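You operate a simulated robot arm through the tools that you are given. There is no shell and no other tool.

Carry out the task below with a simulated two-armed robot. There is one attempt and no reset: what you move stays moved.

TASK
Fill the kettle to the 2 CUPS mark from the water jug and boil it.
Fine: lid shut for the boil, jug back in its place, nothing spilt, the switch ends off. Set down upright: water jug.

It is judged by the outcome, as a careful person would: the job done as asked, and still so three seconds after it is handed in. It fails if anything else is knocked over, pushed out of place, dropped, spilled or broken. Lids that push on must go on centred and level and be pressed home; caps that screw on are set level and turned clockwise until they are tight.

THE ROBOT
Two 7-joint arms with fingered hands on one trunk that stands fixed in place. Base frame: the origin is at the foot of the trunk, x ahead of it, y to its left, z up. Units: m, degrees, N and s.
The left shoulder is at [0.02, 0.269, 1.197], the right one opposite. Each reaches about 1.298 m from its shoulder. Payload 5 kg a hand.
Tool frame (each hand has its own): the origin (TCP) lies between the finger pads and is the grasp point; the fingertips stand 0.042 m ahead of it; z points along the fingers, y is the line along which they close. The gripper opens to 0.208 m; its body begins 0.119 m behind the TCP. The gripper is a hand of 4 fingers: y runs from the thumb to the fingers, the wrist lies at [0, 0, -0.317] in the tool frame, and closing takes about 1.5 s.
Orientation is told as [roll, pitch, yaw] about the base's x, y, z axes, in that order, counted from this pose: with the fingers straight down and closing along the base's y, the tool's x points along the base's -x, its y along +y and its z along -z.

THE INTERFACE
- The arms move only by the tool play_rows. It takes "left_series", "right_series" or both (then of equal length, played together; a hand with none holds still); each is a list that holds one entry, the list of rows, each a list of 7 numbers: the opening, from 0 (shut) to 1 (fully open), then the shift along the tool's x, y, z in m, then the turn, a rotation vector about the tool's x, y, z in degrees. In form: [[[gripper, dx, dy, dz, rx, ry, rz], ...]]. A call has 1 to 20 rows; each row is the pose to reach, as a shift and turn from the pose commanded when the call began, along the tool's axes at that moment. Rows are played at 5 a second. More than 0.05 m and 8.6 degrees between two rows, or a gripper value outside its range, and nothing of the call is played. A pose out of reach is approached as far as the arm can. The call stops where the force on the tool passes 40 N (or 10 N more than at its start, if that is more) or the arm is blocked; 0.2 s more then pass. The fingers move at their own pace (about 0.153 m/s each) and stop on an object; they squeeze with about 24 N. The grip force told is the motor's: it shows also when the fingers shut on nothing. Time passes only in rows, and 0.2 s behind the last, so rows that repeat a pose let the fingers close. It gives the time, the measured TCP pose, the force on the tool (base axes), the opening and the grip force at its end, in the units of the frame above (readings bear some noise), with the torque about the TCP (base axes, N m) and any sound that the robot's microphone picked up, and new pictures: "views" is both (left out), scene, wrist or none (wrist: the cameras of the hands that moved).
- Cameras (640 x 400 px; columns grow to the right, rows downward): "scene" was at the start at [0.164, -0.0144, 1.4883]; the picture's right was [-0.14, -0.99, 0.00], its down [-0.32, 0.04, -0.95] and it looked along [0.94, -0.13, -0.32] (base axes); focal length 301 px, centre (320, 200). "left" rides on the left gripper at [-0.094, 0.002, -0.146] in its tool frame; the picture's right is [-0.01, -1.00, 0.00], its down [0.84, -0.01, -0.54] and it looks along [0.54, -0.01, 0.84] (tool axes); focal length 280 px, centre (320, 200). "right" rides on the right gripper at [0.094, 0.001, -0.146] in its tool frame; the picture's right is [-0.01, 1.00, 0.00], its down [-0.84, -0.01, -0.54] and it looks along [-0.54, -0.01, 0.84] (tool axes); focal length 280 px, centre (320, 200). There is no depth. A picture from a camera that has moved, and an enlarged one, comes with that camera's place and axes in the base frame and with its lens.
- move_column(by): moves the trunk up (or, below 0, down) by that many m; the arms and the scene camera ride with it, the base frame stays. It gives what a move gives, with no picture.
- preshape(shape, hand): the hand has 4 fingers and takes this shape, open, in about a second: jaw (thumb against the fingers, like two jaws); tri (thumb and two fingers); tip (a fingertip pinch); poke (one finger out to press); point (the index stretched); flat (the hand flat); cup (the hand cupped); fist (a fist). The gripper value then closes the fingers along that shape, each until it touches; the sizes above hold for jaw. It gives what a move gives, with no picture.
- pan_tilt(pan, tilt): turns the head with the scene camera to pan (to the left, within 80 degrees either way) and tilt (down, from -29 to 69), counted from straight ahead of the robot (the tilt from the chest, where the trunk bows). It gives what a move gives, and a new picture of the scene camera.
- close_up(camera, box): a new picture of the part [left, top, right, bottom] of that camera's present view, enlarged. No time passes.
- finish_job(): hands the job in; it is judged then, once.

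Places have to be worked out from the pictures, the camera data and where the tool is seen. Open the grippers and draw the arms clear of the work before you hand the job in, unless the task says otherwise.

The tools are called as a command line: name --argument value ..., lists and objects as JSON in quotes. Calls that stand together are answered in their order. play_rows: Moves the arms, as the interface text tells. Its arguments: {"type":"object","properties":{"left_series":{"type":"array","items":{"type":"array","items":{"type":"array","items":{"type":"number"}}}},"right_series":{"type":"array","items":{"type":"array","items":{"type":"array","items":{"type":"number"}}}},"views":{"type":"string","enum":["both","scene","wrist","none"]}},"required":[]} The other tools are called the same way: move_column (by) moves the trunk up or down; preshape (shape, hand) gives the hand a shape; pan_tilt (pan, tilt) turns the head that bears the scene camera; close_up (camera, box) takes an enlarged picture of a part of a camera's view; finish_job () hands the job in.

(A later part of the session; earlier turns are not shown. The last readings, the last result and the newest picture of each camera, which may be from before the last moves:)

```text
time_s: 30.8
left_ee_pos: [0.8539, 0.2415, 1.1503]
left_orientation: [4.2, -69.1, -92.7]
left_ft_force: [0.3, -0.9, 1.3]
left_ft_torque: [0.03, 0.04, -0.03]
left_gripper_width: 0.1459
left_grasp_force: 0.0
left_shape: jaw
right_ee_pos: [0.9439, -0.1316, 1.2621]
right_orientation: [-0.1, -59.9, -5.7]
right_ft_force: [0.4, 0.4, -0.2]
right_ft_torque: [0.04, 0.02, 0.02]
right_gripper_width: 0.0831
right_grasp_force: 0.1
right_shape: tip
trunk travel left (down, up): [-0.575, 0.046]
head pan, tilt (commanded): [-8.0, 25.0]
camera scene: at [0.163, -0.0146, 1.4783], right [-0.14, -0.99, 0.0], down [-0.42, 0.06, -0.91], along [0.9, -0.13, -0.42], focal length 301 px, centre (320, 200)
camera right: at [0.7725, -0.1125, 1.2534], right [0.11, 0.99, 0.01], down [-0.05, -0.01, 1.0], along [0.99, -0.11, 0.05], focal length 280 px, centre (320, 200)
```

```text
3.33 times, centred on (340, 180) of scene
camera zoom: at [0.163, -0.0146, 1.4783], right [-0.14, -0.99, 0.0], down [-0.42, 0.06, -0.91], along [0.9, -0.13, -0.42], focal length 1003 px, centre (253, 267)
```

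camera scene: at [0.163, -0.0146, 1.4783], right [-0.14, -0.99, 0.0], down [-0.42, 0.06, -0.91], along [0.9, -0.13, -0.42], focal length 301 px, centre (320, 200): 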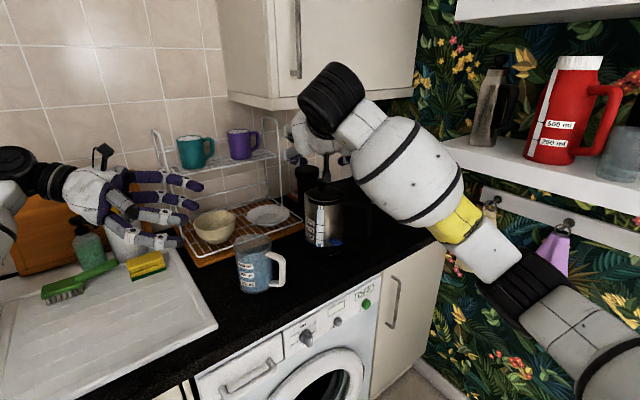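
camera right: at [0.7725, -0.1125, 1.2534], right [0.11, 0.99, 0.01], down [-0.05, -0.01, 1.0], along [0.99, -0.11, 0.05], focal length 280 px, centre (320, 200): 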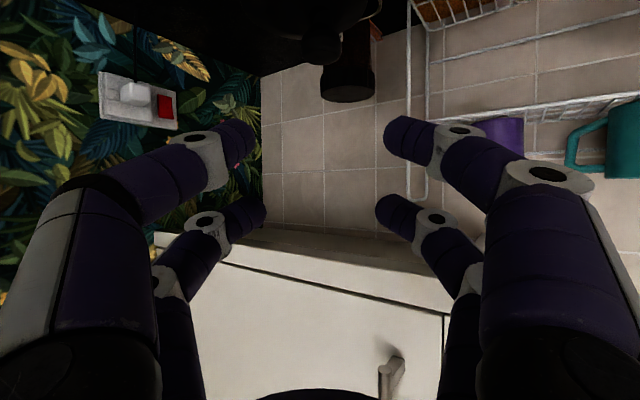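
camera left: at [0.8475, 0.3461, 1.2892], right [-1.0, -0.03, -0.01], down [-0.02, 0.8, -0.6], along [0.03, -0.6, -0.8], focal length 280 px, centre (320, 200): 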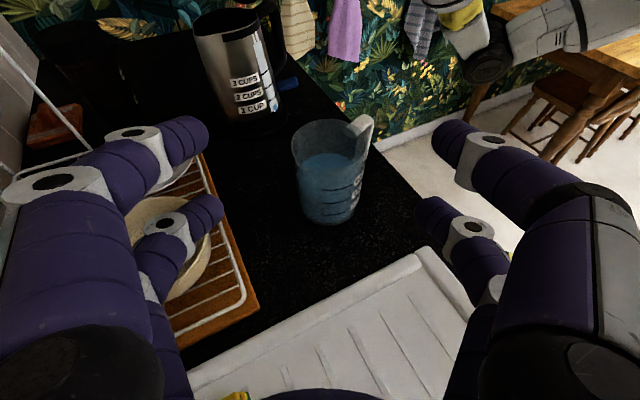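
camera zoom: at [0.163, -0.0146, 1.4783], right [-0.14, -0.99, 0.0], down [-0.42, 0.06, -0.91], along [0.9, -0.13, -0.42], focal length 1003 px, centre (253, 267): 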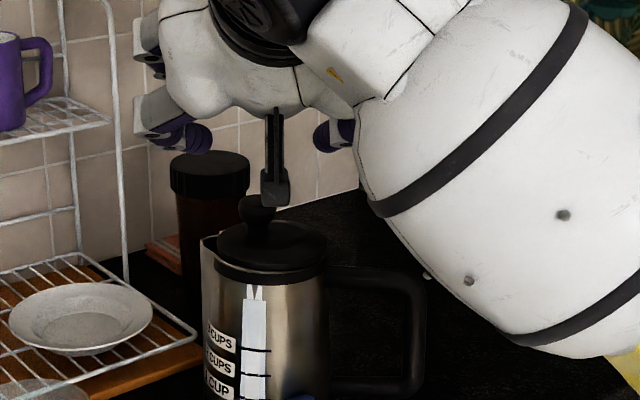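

The knob is still where it was, at (1.006, -0.136, 1.14). I come in along the fingers and pinch it again.

play_rows --right_series '[[[0.4, 0.0208, 0.001, 0.0175, 0, 0, 0], [0.4, 0.0416, 0.002, 0.0349, 0, 0, 0], [0.4, 0.0416, 0.002, 0.055, 0, 0, 0], [0.4, 0.0416, 0.002, 0.075, 0, 0, 0], [0.4, 0.0416, 0.0019, 0.0949, 0, 0, 0], [0.3, 0.0416, 0.0019, 0.0949, 0, 0, 0], [0.15, 0.0416, 0.0019, 0.0949, 0, 0, 0], [0, 0.0416, 0.0019, 0.0949, 0, 0, 0], [0, 0.0416, 0.0019, 0.0949, 0, 0, 0], [0, 0.0416, 0.0019, 0.0949, 0, 0, 0], [0, 0.0416, 0.0019, 0.0949, 0, 0, 0]]]'

close_up --camera "right" --box '[200, 0, 440, 150]'

```text
time_s: 33.2
left_ee_pos: [0.8535, 0.2432, 1.1491]
left_orientation: [4.2, -69.1, -92.5]
left_ft_force: [0.1, 0.6, -0.5]
left_ft_torque: [0.0, -0.03, -0.03]
left_gripper_width: 0.1457
left_grasp_force: 0.1
left_shape: jaw
right_ee_pos: [1.0053, -0.1361, 1.1751]
right_orientation: [0.0, -60.0, -5.9]
right_ft_force: [0.8, 0.5, 0.2]
right_ft_torque: [0.03, -0.04, 0.0]
right_gripper_width: 0.0138
right_grasp_force: 24.1
right_shape: tip
trunk travel left (down, up): [-0.575, 0.046]
head pan, tilt (commanded): [-8.0, 25.0]
camera scene: at [0.163, -0.0142, 1.4783], right [-0.14, -0.99, 0.0], down [-0.42, 0.06, -0.91], along [0.9, -0.13, -0.42], focal length 301 px, centre (320, 200)
camera right: at [0.8329, -0.1168, 1.1672], right [0.11, 0.99, 0.01], down [-0.05, -0.01, 1.0], along [0.99, -0.11, 0.05], focal length 280 px, centre (320, 200)
```

scene: 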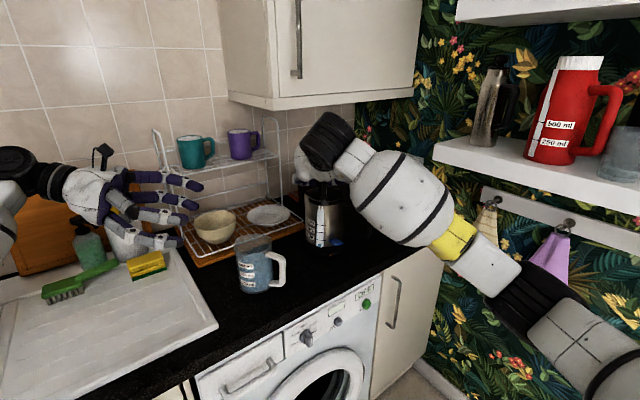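
right: 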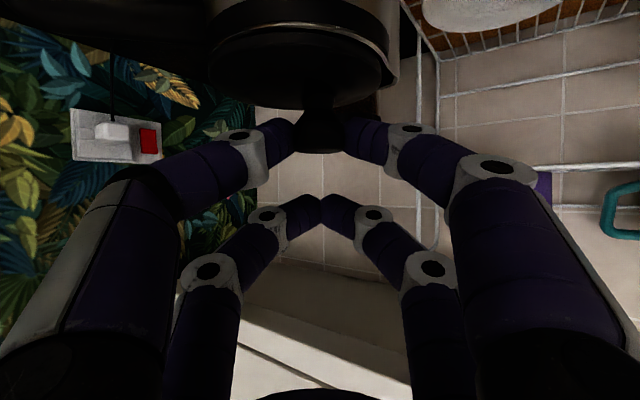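

```text
2.67 times, centred on (320, 75) of right
camera zoom: at [0.8329, -0.1168, 1.1672], right [0.11, 0.99, 0.01], down [-0.05, -0.01, 1.0], along [0.99, -0.11, 0.05], focal length 748 px, centre (320, 533)
```

zoom: 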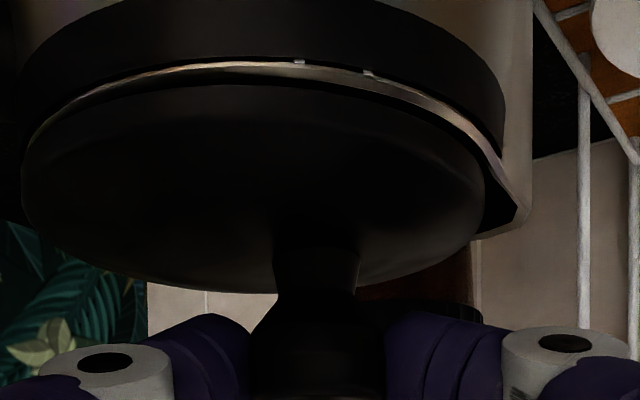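

The knob is pinched squarely. I now swing the lid open along the corrected arc up to about 72° and check force and kettle.

play_rows --right_series '[[[0, -0.0063, -0.0097, -0.0037, -4, 0, 6.93], [0, -0.0115, -0.0203, -0.0067, -8, 0, 13.86], [0, -0.0152, -0.0316, -0.0088, -12, 0, 20.8], [0, -0.0177, -0.0434, -0.0102, -16, 0, 27.7], [0, -0.0186, -0.0555, -0.0108, -20, 0, 34.64], [0, -0.0181, -0.0676, -0.0105, -24, 0, 41.57], [0, -0.0161, -0.0796, -0.0093, -28, 0, 48.5], [0, -0.0127, -0.0911, -0.0074, -32, 0, 55.4], [0, -0.008, -0.1019, -0.0046, -36, 0, 62.35], [0, -0.008, -0.1019, -0.0046, -36, 0, 62.35]]]'

close_up --camera "scene" --box '[270, 120, 400, 260]'

```text
time_s: 35.4
left_ee_pos: [0.8529, 0.2409, 1.151]
left_orientation: [4.3, -69.1, -92.6]
left_ft_force: [0.0, -0.2, 1.0]
left_ft_torque: [0.03, 0.0, -0.03]
left_gripper_width: 0.1458
left_grasp_force: 0.0
left_shape: jaw
right_ee_pos: [0.9931, -0.2358, 1.1853]
right_orientation: [80.9, -15.5, -64.5]
right_ft_force: [-2.3, -2.5, 8.2]
right_ft_torque: [-0.22, -0.35, 0.02]
right_gripper_width: 0.0136
right_grasp_force: 23.8
right_shape: tip
trunk travel left (down, up): [-0.575, 0.046]
head pan, tilt (commanded): [-8.0, 25.0]
camera scene: at [0.1619, -0.0143, 1.4785], right [-0.14, -0.99, 0.0], down [-0.42, 0.06, -0.91], along [0.9, -0.13, -0.42], focal length 301 px, centre (320, 200)
camera right: at [0.8221, -0.2113, 1.1845], right [0.04, 0.29, 0.96], down [-0.14, -0.94, 0.3], along [0.99, -0.15, 0.01], focal length 280 px, centre (320, 200)
```

scene: 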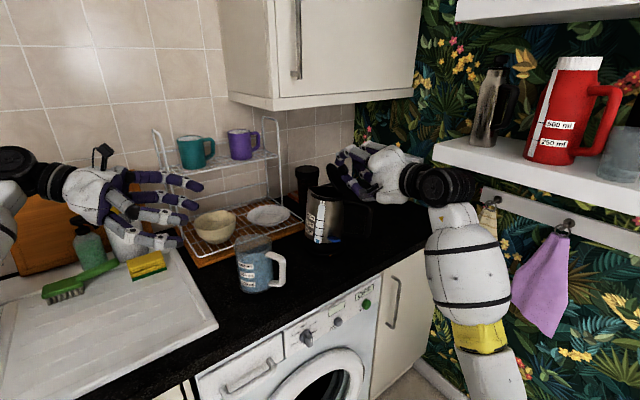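
right: 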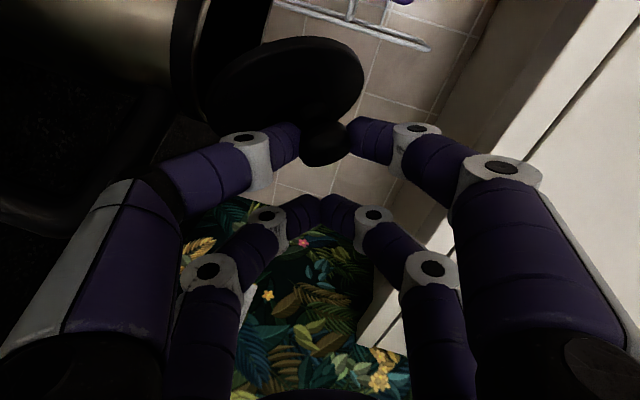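

```text
2.86 times, centred on (335, 190) of scene
camera zoom: at [0.1619, -0.0143, 1.4785], right [-0.14, -0.99, 0.0], down [-0.42, 0.06, -0.91], along [0.9, -0.13, -0.42], focal length 860 px, centre (277, 229)
```

zoom: 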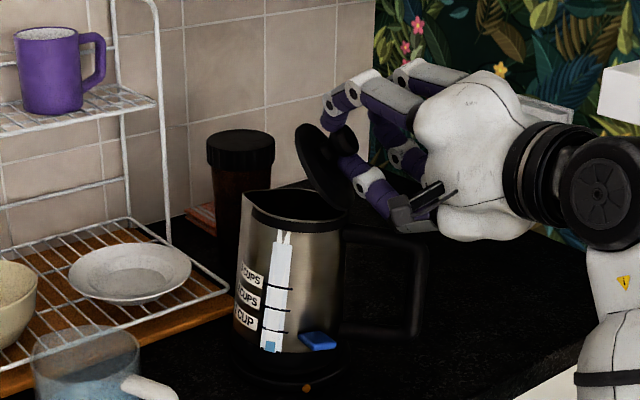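

Force is +8 N because this arc presses the knob about 3 mm towards the hinge, so the kettle tips slightly. I correct outward to a 65.5 mm arc and check before going on.

play_rows --right_series '[[[0, -0.002, 0.0015, -0.001, 0, 0, 0], [0, -0.0035, 0.003, -0.002, 0, 0, 0], [0, -0.0035, 0.003, -0.002, 0, 0, 0]]]' --views "none"

close_up --camera "scene" --box '[270, 120, 400, 260]'

```text
time_s: 36.2
left_ee_pos: [0.853, 0.2418, 1.1504]
left_orientation: [4.2, -69.2, -92.6]
left_ft_force: [-0.6, 0.1, -0.2]
left_ft_torque: [0.01, -0.01, 0.01]
left_gripper_width: 0.146
left_grasp_force: 0.1
left_shape: jaw
right_ee_pos: [0.9941, -0.24, 1.1897]
right_orientation: [80.8, -15.4, -64.5]
right_ft_force: [-0.3, -0.9, 1.7]
right_ft_torque: [-0.17, -0.22, 0.02]
right_gripper_width: 0.0136
right_grasp_force: 23.7
right_shape: tip
trunk travel left (down, up): [-0.575, 0.046]
head pan, tilt (commanded): [-8.0, 25.0]
```

```text
2.86 times, centred on (335, 190) of scene
camera zoom: at [0.1627, -0.0143, 1.4783], right [-0.14, -0.99, 0.0], down [-0.42, 0.06, -0.91], along [0.9, -0.13, -0.42], focal length 860 px, centre (277, 229)
```

zoom: 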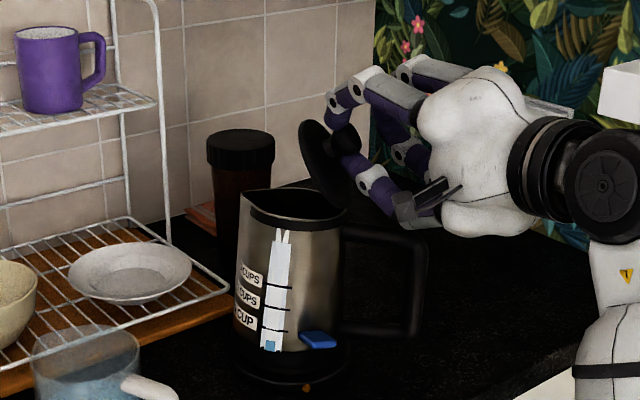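

The kettle still leans slightly, which suggests the hinge sits a bit further left than I assumed. I shift the hand 8 mm to the left without turning it and see if the kettle comes upright.

play_rows --right_series '[[[0, 0.0033, 0.0012, 0.0019, 0, 0, 0], [0, 0.0066, 0.0025, 0.0038, 0, 0, 0], [0, 0.0066, 0.0025, 0.0038, 0, 0, 0]]]' --views "wrist"

close_up --camera "scene" --box '[270, 120, 400, 260]'

```text
time_s: 37.0
left_ee_pos: [0.8519, 0.2413, 1.1502]
left_orientation: [4.4, -69.0, -92.7]
left_ft_force: [0.4, -0.2, 0.2]
left_ft_torque: [0.0, -0.01, -0.02]
left_gripper_width: 0.1458
left_grasp_force: 0.1
left_shape: jaw
right_ee_pos: [0.9948, -0.2321, 1.1907]
right_orientation: [80.8, -15.5, -64.6]
right_ft_force: [-1.6, -1.4, 4.2]
right_ft_torque: [-0.15, -0.29, 0.03]
right_gripper_width: 0.0136
right_grasp_force: 24.0
right_shape: tip
trunk travel left (down, up): [-0.575, 0.046]
head pan, tilt (commanded): [-8.0, 25.0]
camera right: at [0.8231, -0.2062, 1.189], right [0.04, 0.29, 0.95], down [-0.14, -0.94, 0.3], along [0.99, -0.15, 0.01], focal length 280 px, centre (320, 200)
```

right: 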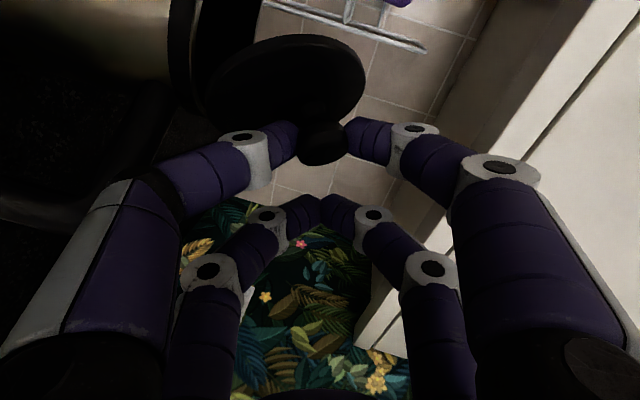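

```text
2.86 times, centred on (335, 190) of scene
camera zoom: at [0.1624, -0.0142, 1.4784], right [-0.14, -0.99, 0.0], down [-0.42, 0.06, -0.91], along [0.9, -0.13, -0.42], focal length 860 px, centre (277, 229)
```

zoom: 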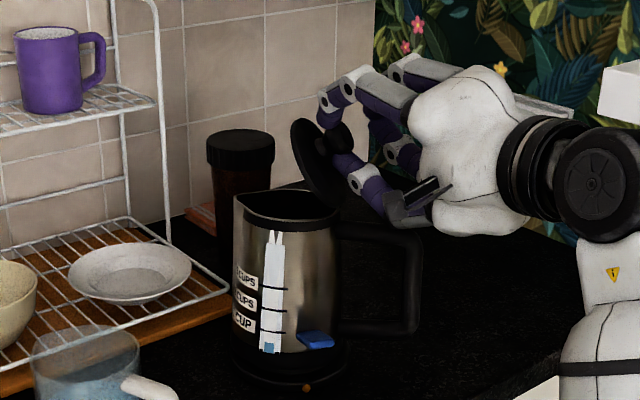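

That brought the kettle upright, so the fitted hinge is about (y -0.196, z 1.1105). I continue the opening with this hinge to about 78° and check again.

play_rows --right_series '[[[0, -0.0022, -0.0035, -0.0013, -1.6, 0, 2.8], [0, -0.0044, -0.0069, -0.0025, -3.25, 0, 5.63], [0, -0.0075, -0.0116, -0.0044, -5.25, 0, 9.1], [0, -0.0106, -0.0164, -0.0062, -7.25, 0, 12.56], [0, -0.0106, -0.0164, -0.0062, -7.25, 0, 12.56]]]' --views "wrist"

close_up --camera "scene" --box '[270, 120, 400, 260]'

```text
time_s: 38.2
left_ee_pos: [0.8518, 0.2417, 1.151]
left_orientation: [4.4, -69.2, -92.7]
left_ft_force: [0.6, 0.0, 0.2]
left_ft_torque: [0.04, -0.01, -0.01]
left_gripper_width: 0.1459
left_grasp_force: 0.0
left_shape: jaw
right_ee_pos: [0.9916, -0.2489, 1.1808]
right_orientation: [88.4, -2.9, -65.8]
right_ft_force: [-4.1, -2.6, 13.9]
right_ft_torque: [0.1, -0.65, 0.0]
right_gripper_width: 0.0128
right_grasp_force: 24.0
right_shape: tip
trunk travel left (down, up): [-0.575, 0.046]
head pan, tilt (commanded): [-8.0, 25.0]
camera right: at [0.8195, -0.2228, 1.1803], right [0.01, 0.05, 1.0], down [-0.15, -0.99, 0.05], along [0.99, -0.15, 0.0], focal length 280 px, centre (320, 200)
```

right: 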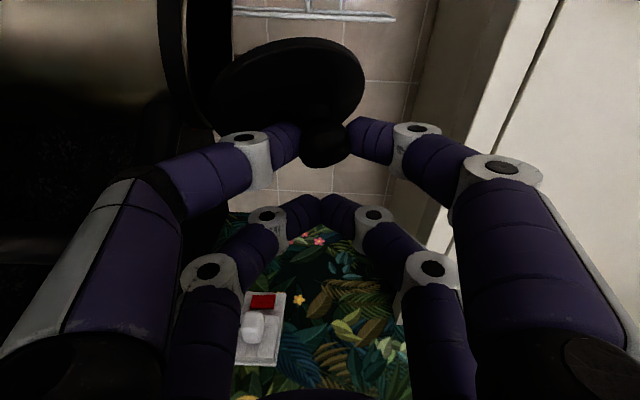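

```text
2.86 times, centred on (335, 190) of scene
camera zoom: at [0.1615, -0.0142, 1.4786], right [-0.14, -0.99, 0.0], down [-0.42, 0.06, -0.91], along [0.9, -0.13, -0.42], focal length 860 px, centre (277, 229)
```

zoom: 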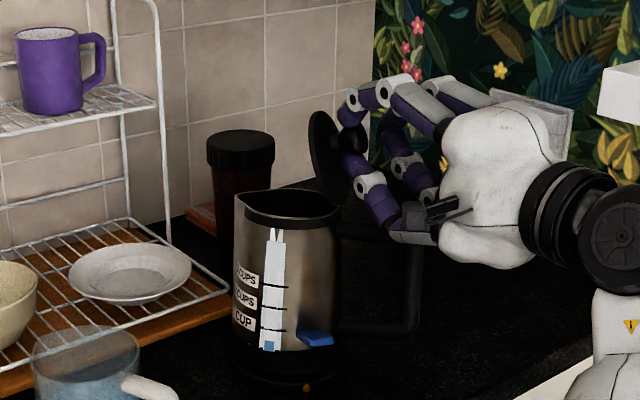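

Now +14 N: the lower finger's knuckle is evidently pressing on the kettle's handle when I roll this far, so it isn't the lid's stop. I go back to about 58° where nothing presses, and I'll let the left hand push the lid the rest of the way from its inner face.

play_rows --right_series '[[[0, 0.0052, 0.0045, 0.003, 2.5, 0, -4.33], [0, 0.0104, 0.009, 0.006, 5, 0, -8.66], [0, 0.0162, 0.0124, 0.0094, 7.5, 0, -13], [0, 0.022, 0.0157, 0.0127, 10, 0, -17.3], [0, 0.022, 0.0157, 0.0127, 10, 0, -17.3]]]' --views "wrist"

close_up --camera "scene" --box '[270, 120, 400, 260]'

close_up --camera "right" --box '[0, 0, 420, 260]'

```text
time_s: 39.4
left_ee_pos: [0.8537, 0.2425, 1.1498]
left_orientation: [4.2, -69.2, -92.6]
left_ft_force: [0.6, 0.1, 0.3]
left_ft_torque: [0.0, 0.0, -0.03]
left_gripper_width: 0.1458
left_grasp_force: 0.1
left_shape: jaw
right_ee_pos: [0.9965, -0.2225, 1.1916]
right_orientation: [77.7, -20.2, -63.6]
right_ft_force: [-1.6, 0.2, 1.2]
right_ft_torque: [-0.01, 0.05, 0.08]
right_gripper_width: 0.0136
right_grasp_force: 23.9
right_shape: tip
trunk travel left (down, up): [-0.575, 0.046]
head pan, tilt (commanded): [-8.0, 25.0]
camera right: at [0.8238, -0.197, 1.1898], right [0.05, 0.38, 0.92], down [-0.14, -0.91, 0.39], along [0.99, -0.15, 0.01], focal length 280 px, centre (320, 200)
```

right: 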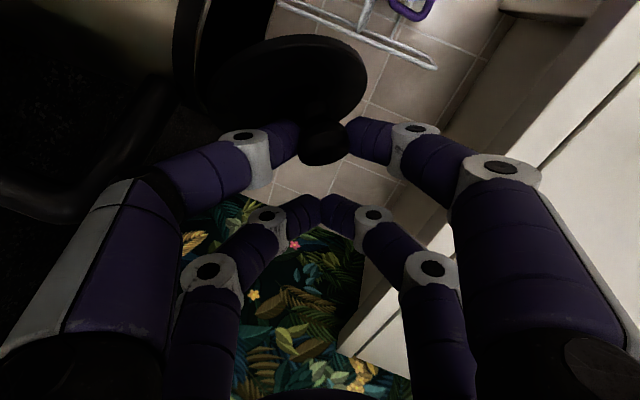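

```text
2.86 times, centred on (335, 190) of scene
camera zoom: at [0.1627, -0.0142, 1.4783], right [-0.14, -0.99, 0.0], down [-0.42, 0.06, -0.91], along [0.9, -0.13, -0.42], focal length 860 px, centre (277, 229)
```

zoom: 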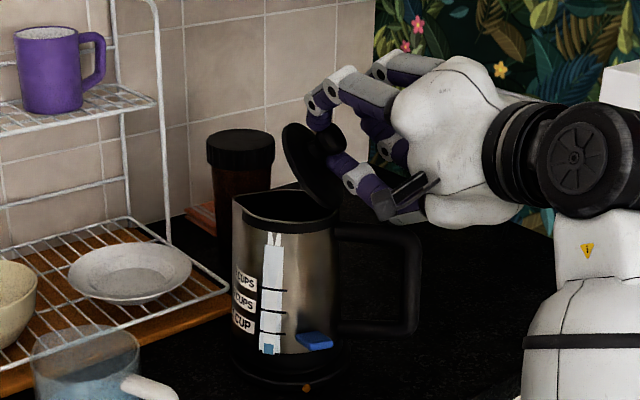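

```text
1.52 times, centred on (210, 130) of right
camera zoom: at [0.8238, -0.197, 1.1898], right [0.05, 0.38, 0.92], down [-0.14, -0.91, 0.39], along [0.99, -0.15, 0.01], focal length 427 px, centre (488, 307)
```

zoom: 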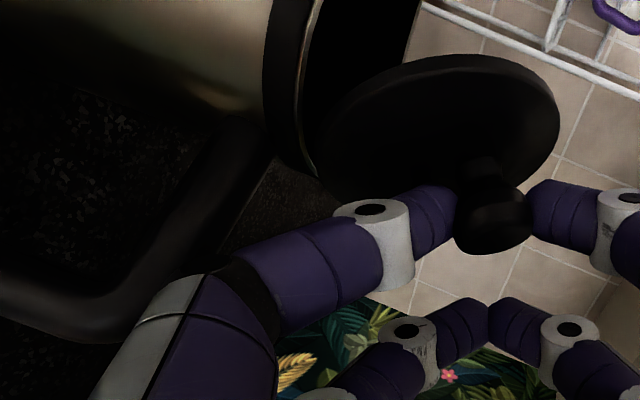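

The kettle is upright and the lid rests at about 57°, held without strain. I set the left hand to the pointing shape to use one finger as a pusher and look at it through its camera.

preshape --hand "left" --shape "point"

close_up --camera "left" --box '[0, 0, 640, 400]'

close_up --camera "scene" --box '[0, 130, 240, 300]'

```text
time_s: 40.3
left_ee_pos: [0.8535, 0.2411, 1.1491]
left_orientation: [4.2, -69.2, -92.6]
left_ft_force: [1.0, -0.2, 0.5]
left_ft_torque: [0.03, 0.0, -0.01]
left_gripper_width: 0.0
left_grasp_force: 0.2
left_shape: point
right_ee_pos: [0.996, -0.2224, 1.1927]
right_orientation: [77.7, -20.0, -63.6]
right_ft_force: [-2.3, 0.5, 0.9]
right_ft_torque: [-0.05, 0.03, 0.04]
right_gripper_width: 0.0135
right_grasp_force: 24.0
right_shape: tip
trunk travel left (down, up): [-0.575, 0.046]
head pan, tilt (commanded): [-8.0, 25.0]
```

```text
1.00 times, centred on (320, 200) of left (not enlarged: the box is as wide or as high as the picture)
camera zoom: at [0.8466, 0.3459, 1.2904], right [-1.0, -0.03, -0.01], down [-0.02, 0.8, -0.6], along [0.03, -0.59, -0.8], focal length 280 px, centre (320, 200)
```

zoom: 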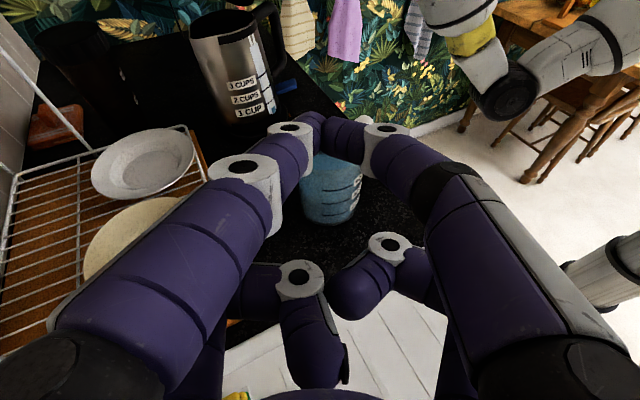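

```text
2.35 times, centred on (120, 215) of scene
camera zoom: at [0.1627, -0.0142, 1.4783], right [-0.14, -0.99, 0.0], down [-0.42, 0.06, -0.91], along [0.9, -0.13, -0.42], focal length 708 px, centre (791, 165)
```

zoom: 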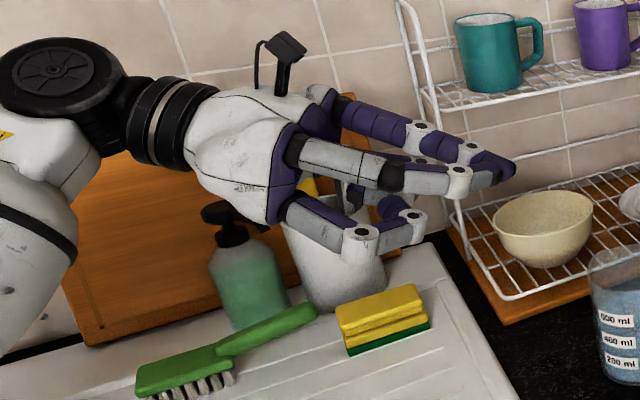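

In this shape the upper two digits form one straight prong (tip about 33 mm above and 45 mm ahead of the tool point). I bring the left hand round, pointing right-forward, to a spot just left of the open lid, above the jug and kettle rim.

play_rows --left_series '[[[0, -0.0192, 0.0128, 0.0325, -4.5, -0.9, -1.7], [0, -0.0384, 0.0255, 0.0649, -9, -1.8, -3.4], [0, -0.0577, 0.0383, 0.0974, -13.4, -2.6, -5.1], [0, -0.0769, 0.051, 0.1298, -17.9, -3.5, -6.8], [0, -0.0961, 0.0638, 0.1623, -22.4, -4.4, -8.5], [0, -0.1153, 0.0765, 0.1947, -26.85, -5.26, -10.19], [0, -0.1153, 0.0765, 0.1947, -26.85, -5.26, -10.19]]]'

close_up --camera "scene" --box '[250, 100, 410, 240]'

```text
time_s: 41.9
left_ee_pos: [0.9338, 0.0199, 1.1896]
left_orientation: [0.2, -74.9, -60.0]
left_ft_force: [-0.5, 1.7, 0.0]
left_ft_torque: [-0.03, 0.02, -0.06]
left_gripper_width: 0.0
left_grasp_force: 0.0
left_shape: point
right_ee_pos: [0.9948, -0.2218, 1.1925]
right_orientation: [77.8, -20.2, -63.6]
right_ft_force: [-2.0, 0.0, 1.6]
right_ft_torque: [-0.02, 0.0, 0.02]
right_gripper_width: 0.0134
right_grasp_force: 23.7
right_shape: tip
trunk travel left (down, up): [-0.575, 0.046]
head pan, tilt (commanded): [-8.0, 25.0]
camera scene: at [0.1627, -0.0139, 1.4783], right [-0.14, -0.99, 0.0], down [-0.42, 0.06, -0.91], along [0.9, -0.13, -0.42], focal length 301 px, centre (320, 200)
camera left: at [0.8744, 0.1217, 1.3187], right [-0.86, -0.51, 0.01], down [-0.38, 0.63, -0.67], along [0.33, -0.59, -0.74], focal length 280 px, centre (320, 200)
```

scene: 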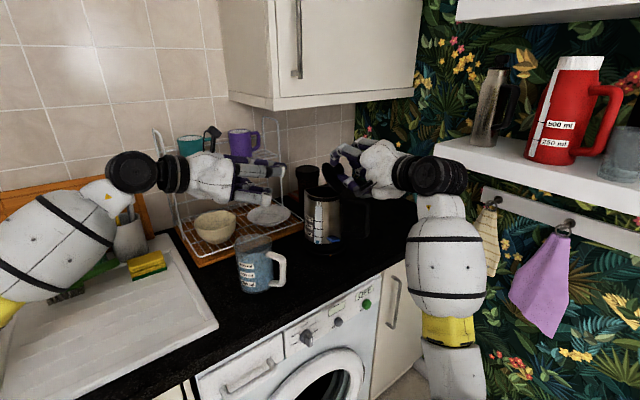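
left: 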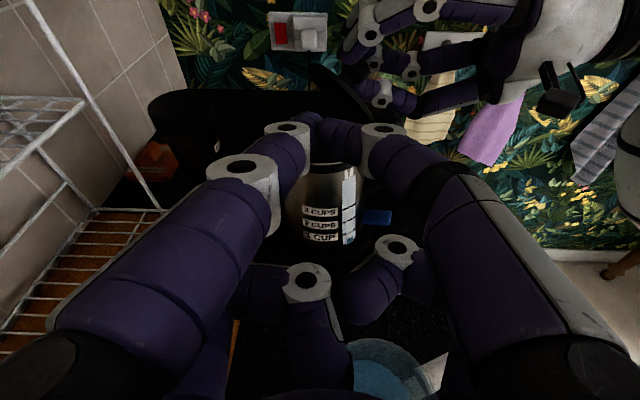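

```text
2.86 times, centred on (330, 170) of scene
camera zoom: at [0.1627, -0.0139, 1.4783], right [-0.14, -0.99, 0.0], down [-0.42, 0.06, -0.91], along [0.9, -0.13, -0.42], focal length 860 px, centre (291, 286)
```

zoom: 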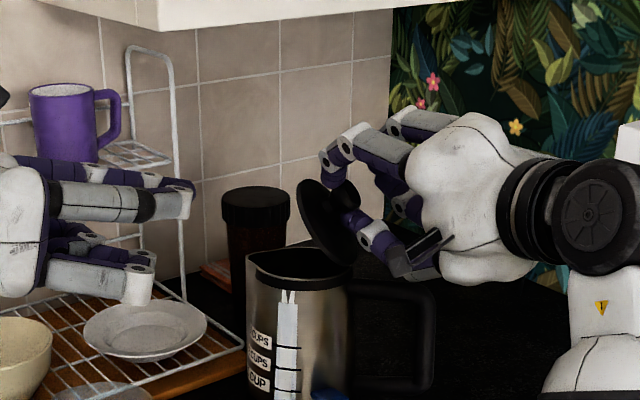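

The prong is left of the lid. I tilt the left hand 25° steeper so the folded fingers stay above the kettle rim, and bring the prong tip close to the lid's inner face.

play_rows --left_series '[[[0, -0.0033, -0.0006, 0.015, 0, 6.25, 0], [0, -0.0067, -0.0012, 0.035, 0, 12.5, 0], [0, -0.01, -0.0019, 0.058, 0, 18.75, 0], [0, -0.0133, -0.0025, 0.0805, 0, 25, 0], [0, -0.0133, -0.0025, 0.0805, 0, 25, 0]]]'

close_up --camera "scene" --box '[250, 100, 410, 240]'

close_up --camera "left" --box '[160, 40, 480, 240]'

```text
time_s: 43.1
left_ee_pos: [0.9736, -0.0509, 1.1811]
left_orientation: [0.1, -49.9, -59.8]
left_ft_force: [0.6, 1.2, 0.3]
left_ft_torque: [-0.12, 0.02, -0.12]
left_gripper_width: 0.0002
left_grasp_force: 0.0
left_shape: point
right_ee_pos: [0.9956, -0.221, 1.1919]
right_orientation: [77.8, -20.2, -63.5]
right_ft_force: [-2.6, 0.7, 1.5]
right_ft_torque: [-0.06, 0.01, 0.01]
right_gripper_width: 0.0137
right_grasp_force: 23.9
right_shape: tip
trunk travel left (down, up): [-0.575, 0.046]
head pan, tilt (commanded): [-8.0, 25.0]
camera scene: at [0.1632, -0.0136, 1.4782], right [-0.14, -0.99, 0.0], down [-0.42, 0.06, -0.91], along [0.9, -0.13, -0.42], focal length 301 px, centre (320, 200)
camera left: at [0.947, -0.0059, 1.3484], right [-0.86, -0.51, 0.01], down [-0.49, 0.82, -0.3], along [0.14, -0.26, -0.95], focal length 280 px, centre (320, 200)
```

scene: 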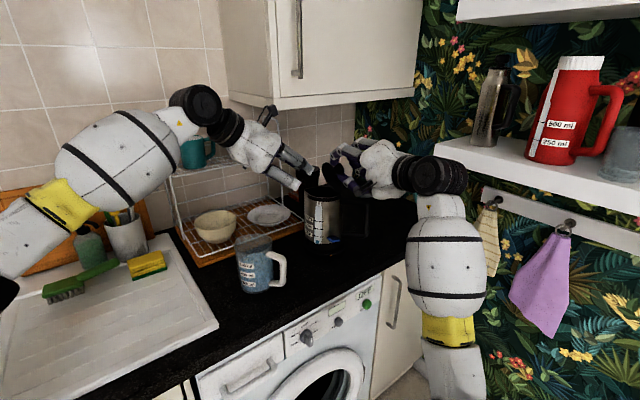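
left: 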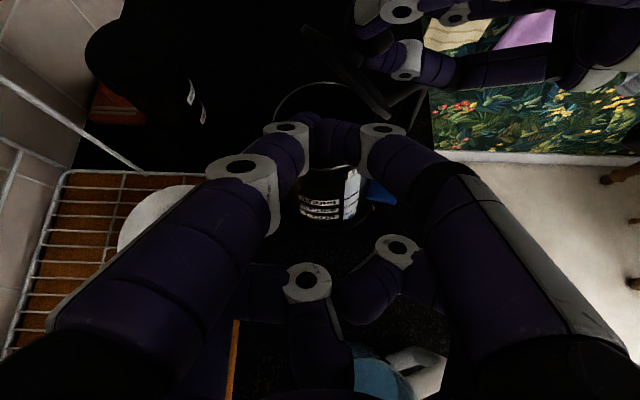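

```text
2.86 times, centred on (330, 170) of scene
camera zoom: at [0.1632, -0.0136, 1.4782], right [-0.14, -0.99, 0.0], down [-0.42, 0.06, -0.91], along [0.9, -0.13, -0.42], focal length 860 px, centre (291, 286)
```

zoom: 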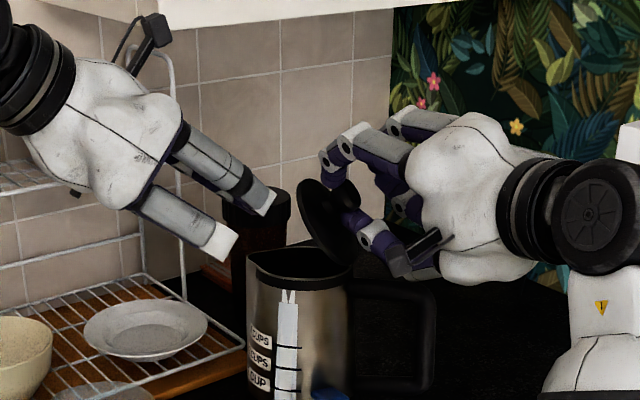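

```text
2.00 times, centred on (320, 140) of left
camera zoom: at [0.947, -0.0059, 1.3484], right [-0.86, -0.51, 0.01], down [-0.49, 0.82, -0.3], along [0.14, -0.26, -0.95], focal length 561 px, centre (320, 320)
```

zoom: 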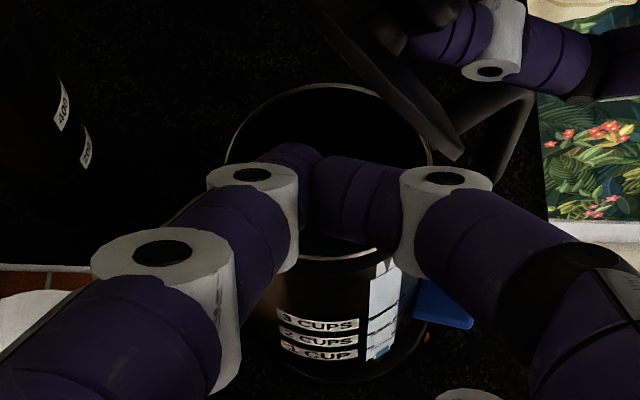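

The tip hovers over the kettle mouth just left of the lid. I move it 30 mm to the right towards the lid's inner face, watching for first contact.

play_rows --left_series '[[[0, -0.0052, -0.0059, 0.0062, 0, 0, 0], [0, -0.0104, -0.0117, 0.0124, 0, 0, 0], [0, -0.0156, -0.0176, 0.0186, 0, 0, 0], [0, -0.0156, -0.0176, 0.0186, 0, 0, 0]]]'

close_up --camera "scene" --box '[290, 110, 400, 220]'

close_up --camera "left" --box '[200, 0, 480, 180]'

```text
time_s: 44.1
left_ee_pos: [0.9681, -0.0827, 1.184]
left_orientation: [0.1, -49.9, -59.9]
left_ft_force: [-0.2, -1.2, -0.1]
left_ft_torque: [0.0, 0.02, -0.02]
left_gripper_width: 0.0001
left_grasp_force: 0.1
left_shape: point
right_ee_pos: [0.9952, -0.2227, 1.1924]
right_orientation: [77.7, -20.2, -63.5]
right_ft_force: [-1.3, -0.6, 1.1]
right_ft_torque: [-0.06, 0.0, 0.09]
right_gripper_width: 0.0134
right_grasp_force: 24.0
right_shape: tip
trunk travel left (down, up): [-0.575, 0.046]
head pan, tilt (commanded): [-8.0, 25.0]
camera scene: at [0.1627, -0.0142, 1.4783], right [-0.14, -0.99, 0.0], down [-0.42, 0.06, -0.91], along [0.9, -0.13, -0.42], focal length 301 px, centre (320, 200)
camera left: at [0.9416, -0.0373, 1.3504], right [-0.86, -0.51, 0.01], down [-0.49, 0.82, -0.3], along [0.14, -0.26, -0.95], focal length 280 px, centre (320, 200)
```

scene: 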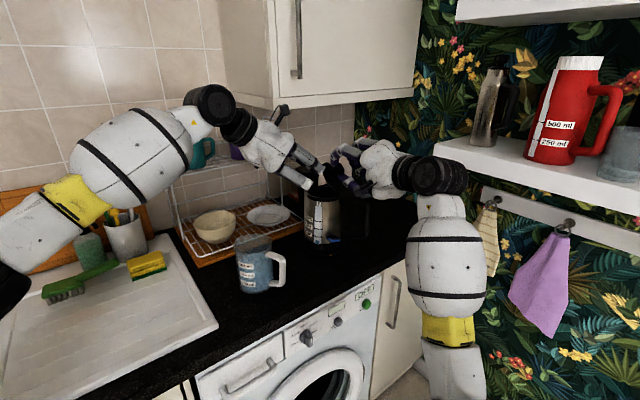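
left: 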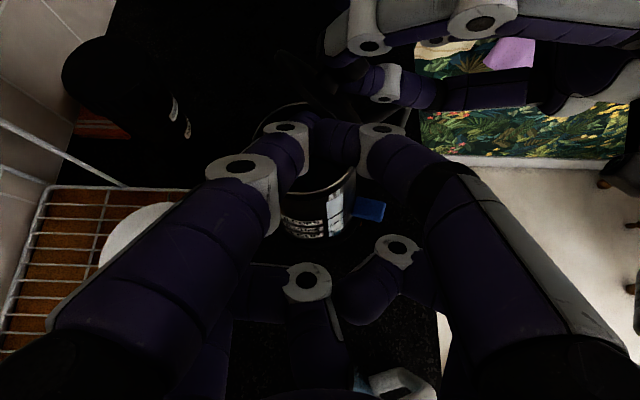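

```text
3.64 times, centred on (345, 165) of scene
camera zoom: at [0.1627, -0.0142, 1.4783], right [-0.14, -0.99, 0.0], down [-0.42, 0.06, -0.91], along [0.9, -0.13, -0.42], focal length 1094 px, centre (229, 327)
```

zoom: 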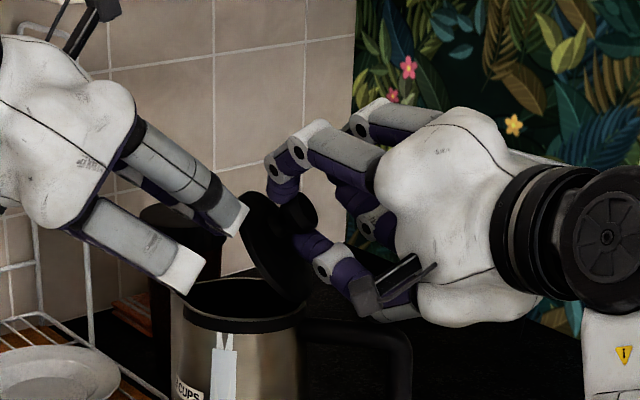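

```text
2.22 times, centred on (340, 90) of left
camera zoom: at [0.9416, -0.0373, 1.3504], right [-0.86, -0.51, 0.01], down [-0.49, 0.82, -0.3], along [0.14, -0.26, -0.95], focal length 623 px, centre (276, 444)
```

zoom: 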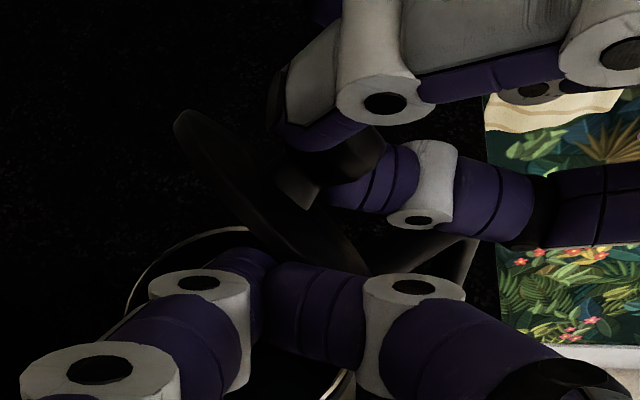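

The tip is nearly touching the lid. I advance another 15 mm and read the forces for contact.

play_rows --left_series '[[[0, -0.0026, -0.0029, 0.0031, 0, 0, 0], [0, -0.0052, -0.0059, 0.0062, 0, 0, 0], [0, -0.0078, -0.0088, 0.0093, 0, 0, 0]]]' --views "none"

close_up --camera "scene" --box '[290, 110, 400, 220]'

close_up --camera "left" --box '[200, 0, 480, 180]'

```text
time_s: 44.9
left_ee_pos: [0.9674, -0.0961, 1.1857]
left_orientation: [0.2, -49.9, -59.8]
left_ft_force: [-2.7, 23.3, 3.8]
left_ft_torque: [-0.12, -0.15, 0.67]
left_gripper_width: 0.0
left_grasp_force: 0.0
left_shape: point
right_ee_pos: [0.9953, -0.2266, 1.1932]
right_orientation: [77.8, -20.2, -63.9]
right_ft_force: [-0.8, -24.1, 2.2]
right_ft_torque: [-0.48, 0.09, -0.28]
right_gripper_width: 0.014
right_grasp_force: 23.8
right_shape: tip
trunk travel left (down, up): [-0.575, 0.046]
head pan, tilt (commanded): [-8.0, 25.0]
```

```text
3.64 times, centred on (345, 165) of scene
camera zoom: at [0.1622, -0.0143, 1.4785], right [-0.14, -0.99, 0.0], down [-0.42, 0.06, -0.91], along [0.9, -0.13, -0.42], focal length 1094 px, centre (229, 327)
```

zoom: 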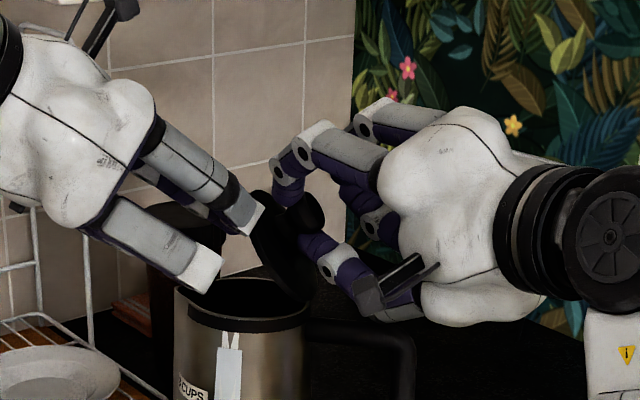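

```text
2.22 times, centred on (340, 90) of left
camera zoom: at [0.9402, -0.0504, 1.3512], right [-0.86, -0.51, 0.01], down [-0.49, 0.82, -0.3], along [0.14, -0.26, -0.95], focal length 623 px, centre (276, 444)
```

zoom: 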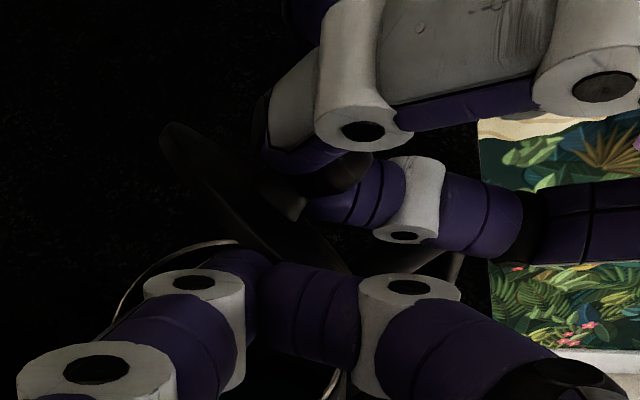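

Firm contact: the lid is now pinned between the prong and the right fingers. I open the right fingers so the lid rests on the prong alone.

play_rows --right_series '[[[0.15, 0, 0, 0, 0, 0, 0], [0.3, 0, 0, 0, 0, 0, 0], [0.45, 0, 0, 0, 0, 0, 0], [0.45, 0, 0, 0, 0, 0, 0]]]' --views "wrist"

close_up --camera "scene" --box '[290, 110, 400, 220]'

```text
time_s: 45.9
left_ee_pos: [0.9661, -0.0993, 1.1852]
left_orientation: [0.1, -49.9, -60.1]
left_ft_force: [-0.9, 5.2, -1.1]
left_ft_torque: [-0.03, 0.0, 0.11]
left_gripper_width: 0.0001
left_grasp_force: 0.1
left_shape: point
right_ee_pos: [0.9935, -0.2225, 1.1942]
right_orientation: [77.8, -20.2, -63.7]
right_ft_force: [-6.1, -12.9, 15.3]
right_ft_torque: [-0.5, 0.07, -0.12]
right_gripper_width: 0.0858
right_grasp_force: 0.1
right_shape: tip
trunk travel left (down, up): [-0.575, 0.046]
head pan, tilt (commanded): [-8.0, 25.0]
camera right: at [0.8225, -0.1972, 1.192], right [0.04, 0.38, 0.92], down [-0.14, -0.91, 0.39], along [0.99, -0.15, 0.01], focal length 280 px, centre (320, 200)
```

right: 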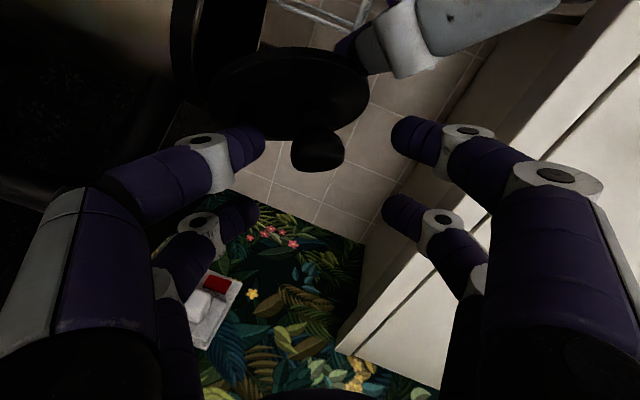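

```text
3.64 times, centred on (345, 165) of scene
camera zoom: at [0.1614, -0.0145, 1.4786], right [-0.14, -0.99, 0.0], down [-0.42, 0.06, -0.91], along [0.9, -0.13, -0.42], focal length 1094 px, centre (229, 327)
```

zoom: 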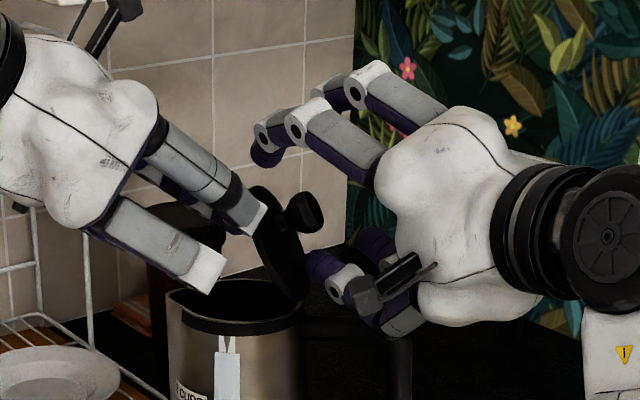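

The lid now leans on the prong at about 65°, but the opened lower right finger presses on the kettle's handle. I lift the right hand slightly and back it straight out.

play_rows --right_series '[[[0.35, 0, 0.012, -0.01, 0, 0, 0], [0.35, 0, 0.015, -0.04, 0, 0, 0], [0.3, 0, 0.02, -0.08, 0, 0, 0], [0.3, 0, 0.03, -0.12, 0, 0, 0], [0.3, 0, 0.03, -0.16, 0, 0, 0]]]'

close_up --camera "scene" --box '[270, 110, 400, 260]'

```text
time_s: 47.1
left_ee_pos: [0.9663, -0.0983, 1.1839]
left_orientation: [0.0, -49.9, -60.1]
left_ft_force: [-0.4, -0.2, 0.6]
left_ft_torque: [0.04, 0.0, 0.05]
left_gripper_width: 0.0
left_grasp_force: 0.1
left_shape: point
right_ee_pos: [0.8504, -0.2699, 1.2486]
right_orientation: [77.6, -20.1, -63.6]
right_ft_force: [-0.5, -0.3, -0.6]
right_ft_torque: [0.01, -0.05, 0.02]
right_gripper_width: 0.0626
right_grasp_force: 0.0
right_shape: tip
trunk travel left (down, up): [-0.575, 0.046]
head pan, tilt (commanded): [-8.0, 25.0]
camera scene: at [0.1628, -0.0144, 1.4784], right [-0.14, -0.99, 0.0], down [-0.42, 0.06, -0.91], along [0.9, -0.13, -0.42], focal length 301 px, centre (320, 200)
camera right: at [0.679, -0.2449, 1.2468], right [0.05, 0.38, 0.92], down [-0.14, -0.91, 0.39], along [0.99, -0.15, 0.01], focal length 280 px, centre (320, 200)
```

scene: 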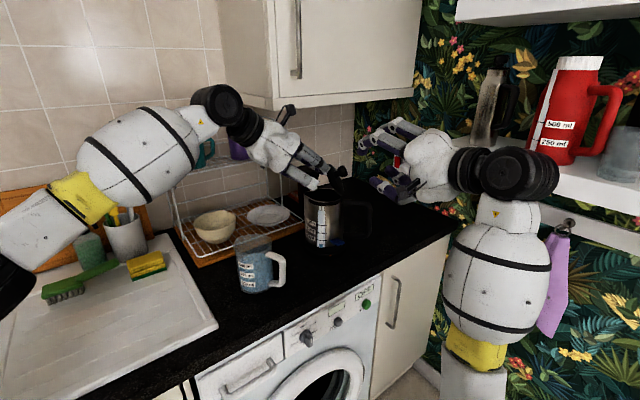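
right: 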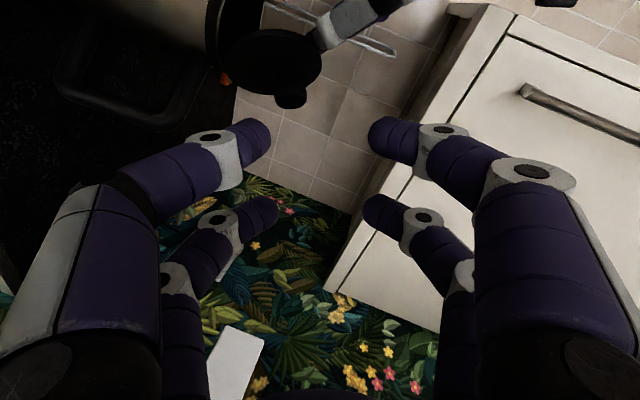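

```text
2.67 times, centred on (335, 185) of scene
camera zoom: at [0.1628, -0.0144, 1.4784], right [-0.14, -0.99, 0.0], down [-0.42, 0.06, -0.91], along [0.9, -0.13, -0.42], focal length 803 px, centre (280, 240)
```

zoom: 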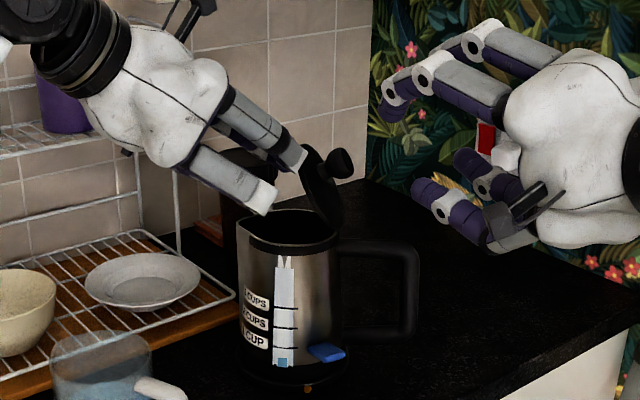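

The right hand is clear, the kettle is upright and the lid leans on the prong at about 66°. Now I push the lid further right with the prong to find its end position.

play_rows --left_series '[[[0, -0.0052, -0.0059, 0.0062, 0, 0, 0], [0, -0.0104, -0.0117, 0.0124, 0, 0, 0], [0, -0.0156, -0.0176, 0.0186, 0, 0, 0], [0, -0.0208, -0.0235, 0.0248, 0, 0, 0], [0, -0.0208, -0.0235, 0.0248, 0, 0, 0]]]' --views "wrist"

close_up --camera "scene" --box '[270, 110, 400, 260]'

```text
time_s: 48.3
left_ee_pos: [0.9635, -0.1386, 1.1829]
left_orientation: [0.1, -50.0, -60.1]
left_ft_force: [0.3, 0.3, -0.5]
left_ft_torque: [-0.02, 0.0, -0.05]
left_gripper_width: 0.0
left_grasp_force: 0.1
left_shape: point
right_ee_pos: [0.8517, -0.2702, 1.2483]
right_orientation: [77.7, -20.2, -63.7]
right_ft_force: [1.5, 0.0, 0.7]
right_ft_torque: [-0.01, 0.03, -0.01]
right_gripper_width: 0.0626
right_grasp_force: 0.0
right_shape: tip
trunk travel left (down, up): [-0.575, 0.046]
head pan, tilt (commanded): [-8.0, 25.0]
camera left: at [0.9371, -0.0915, 1.3501], right [-0.86, -0.51, 0.01], down [-0.49, 0.82, -0.3], along [0.14, -0.26, -0.95], focal length 280 px, centre (320, 200)
```

left: 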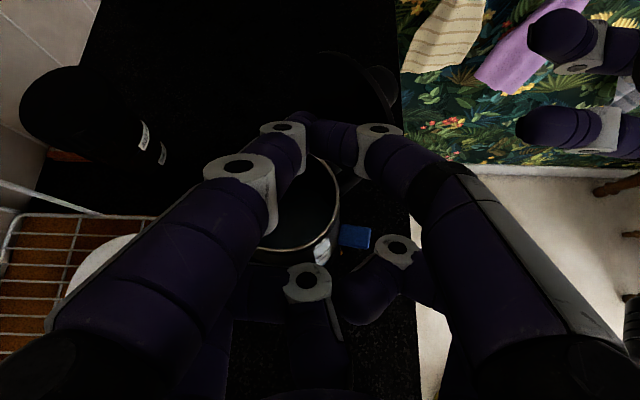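

```text
2.67 times, centred on (335, 185) of scene
camera zoom: at [0.163, -0.0141, 1.4783], right [-0.14, -0.99, 0.0], down [-0.42, 0.06, -0.91], along [0.9, -0.13, -0.42], focal length 803 px, centre (280, 240)
```

zoom: 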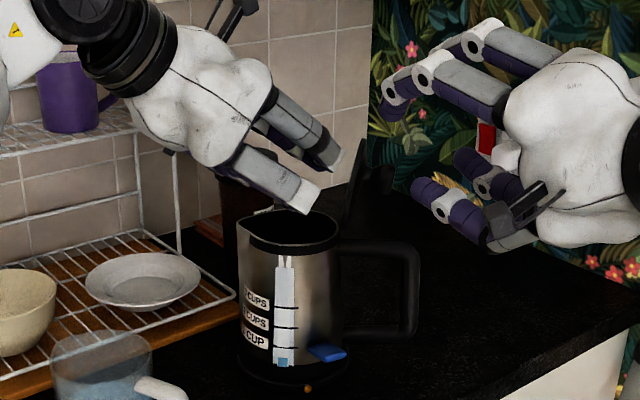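

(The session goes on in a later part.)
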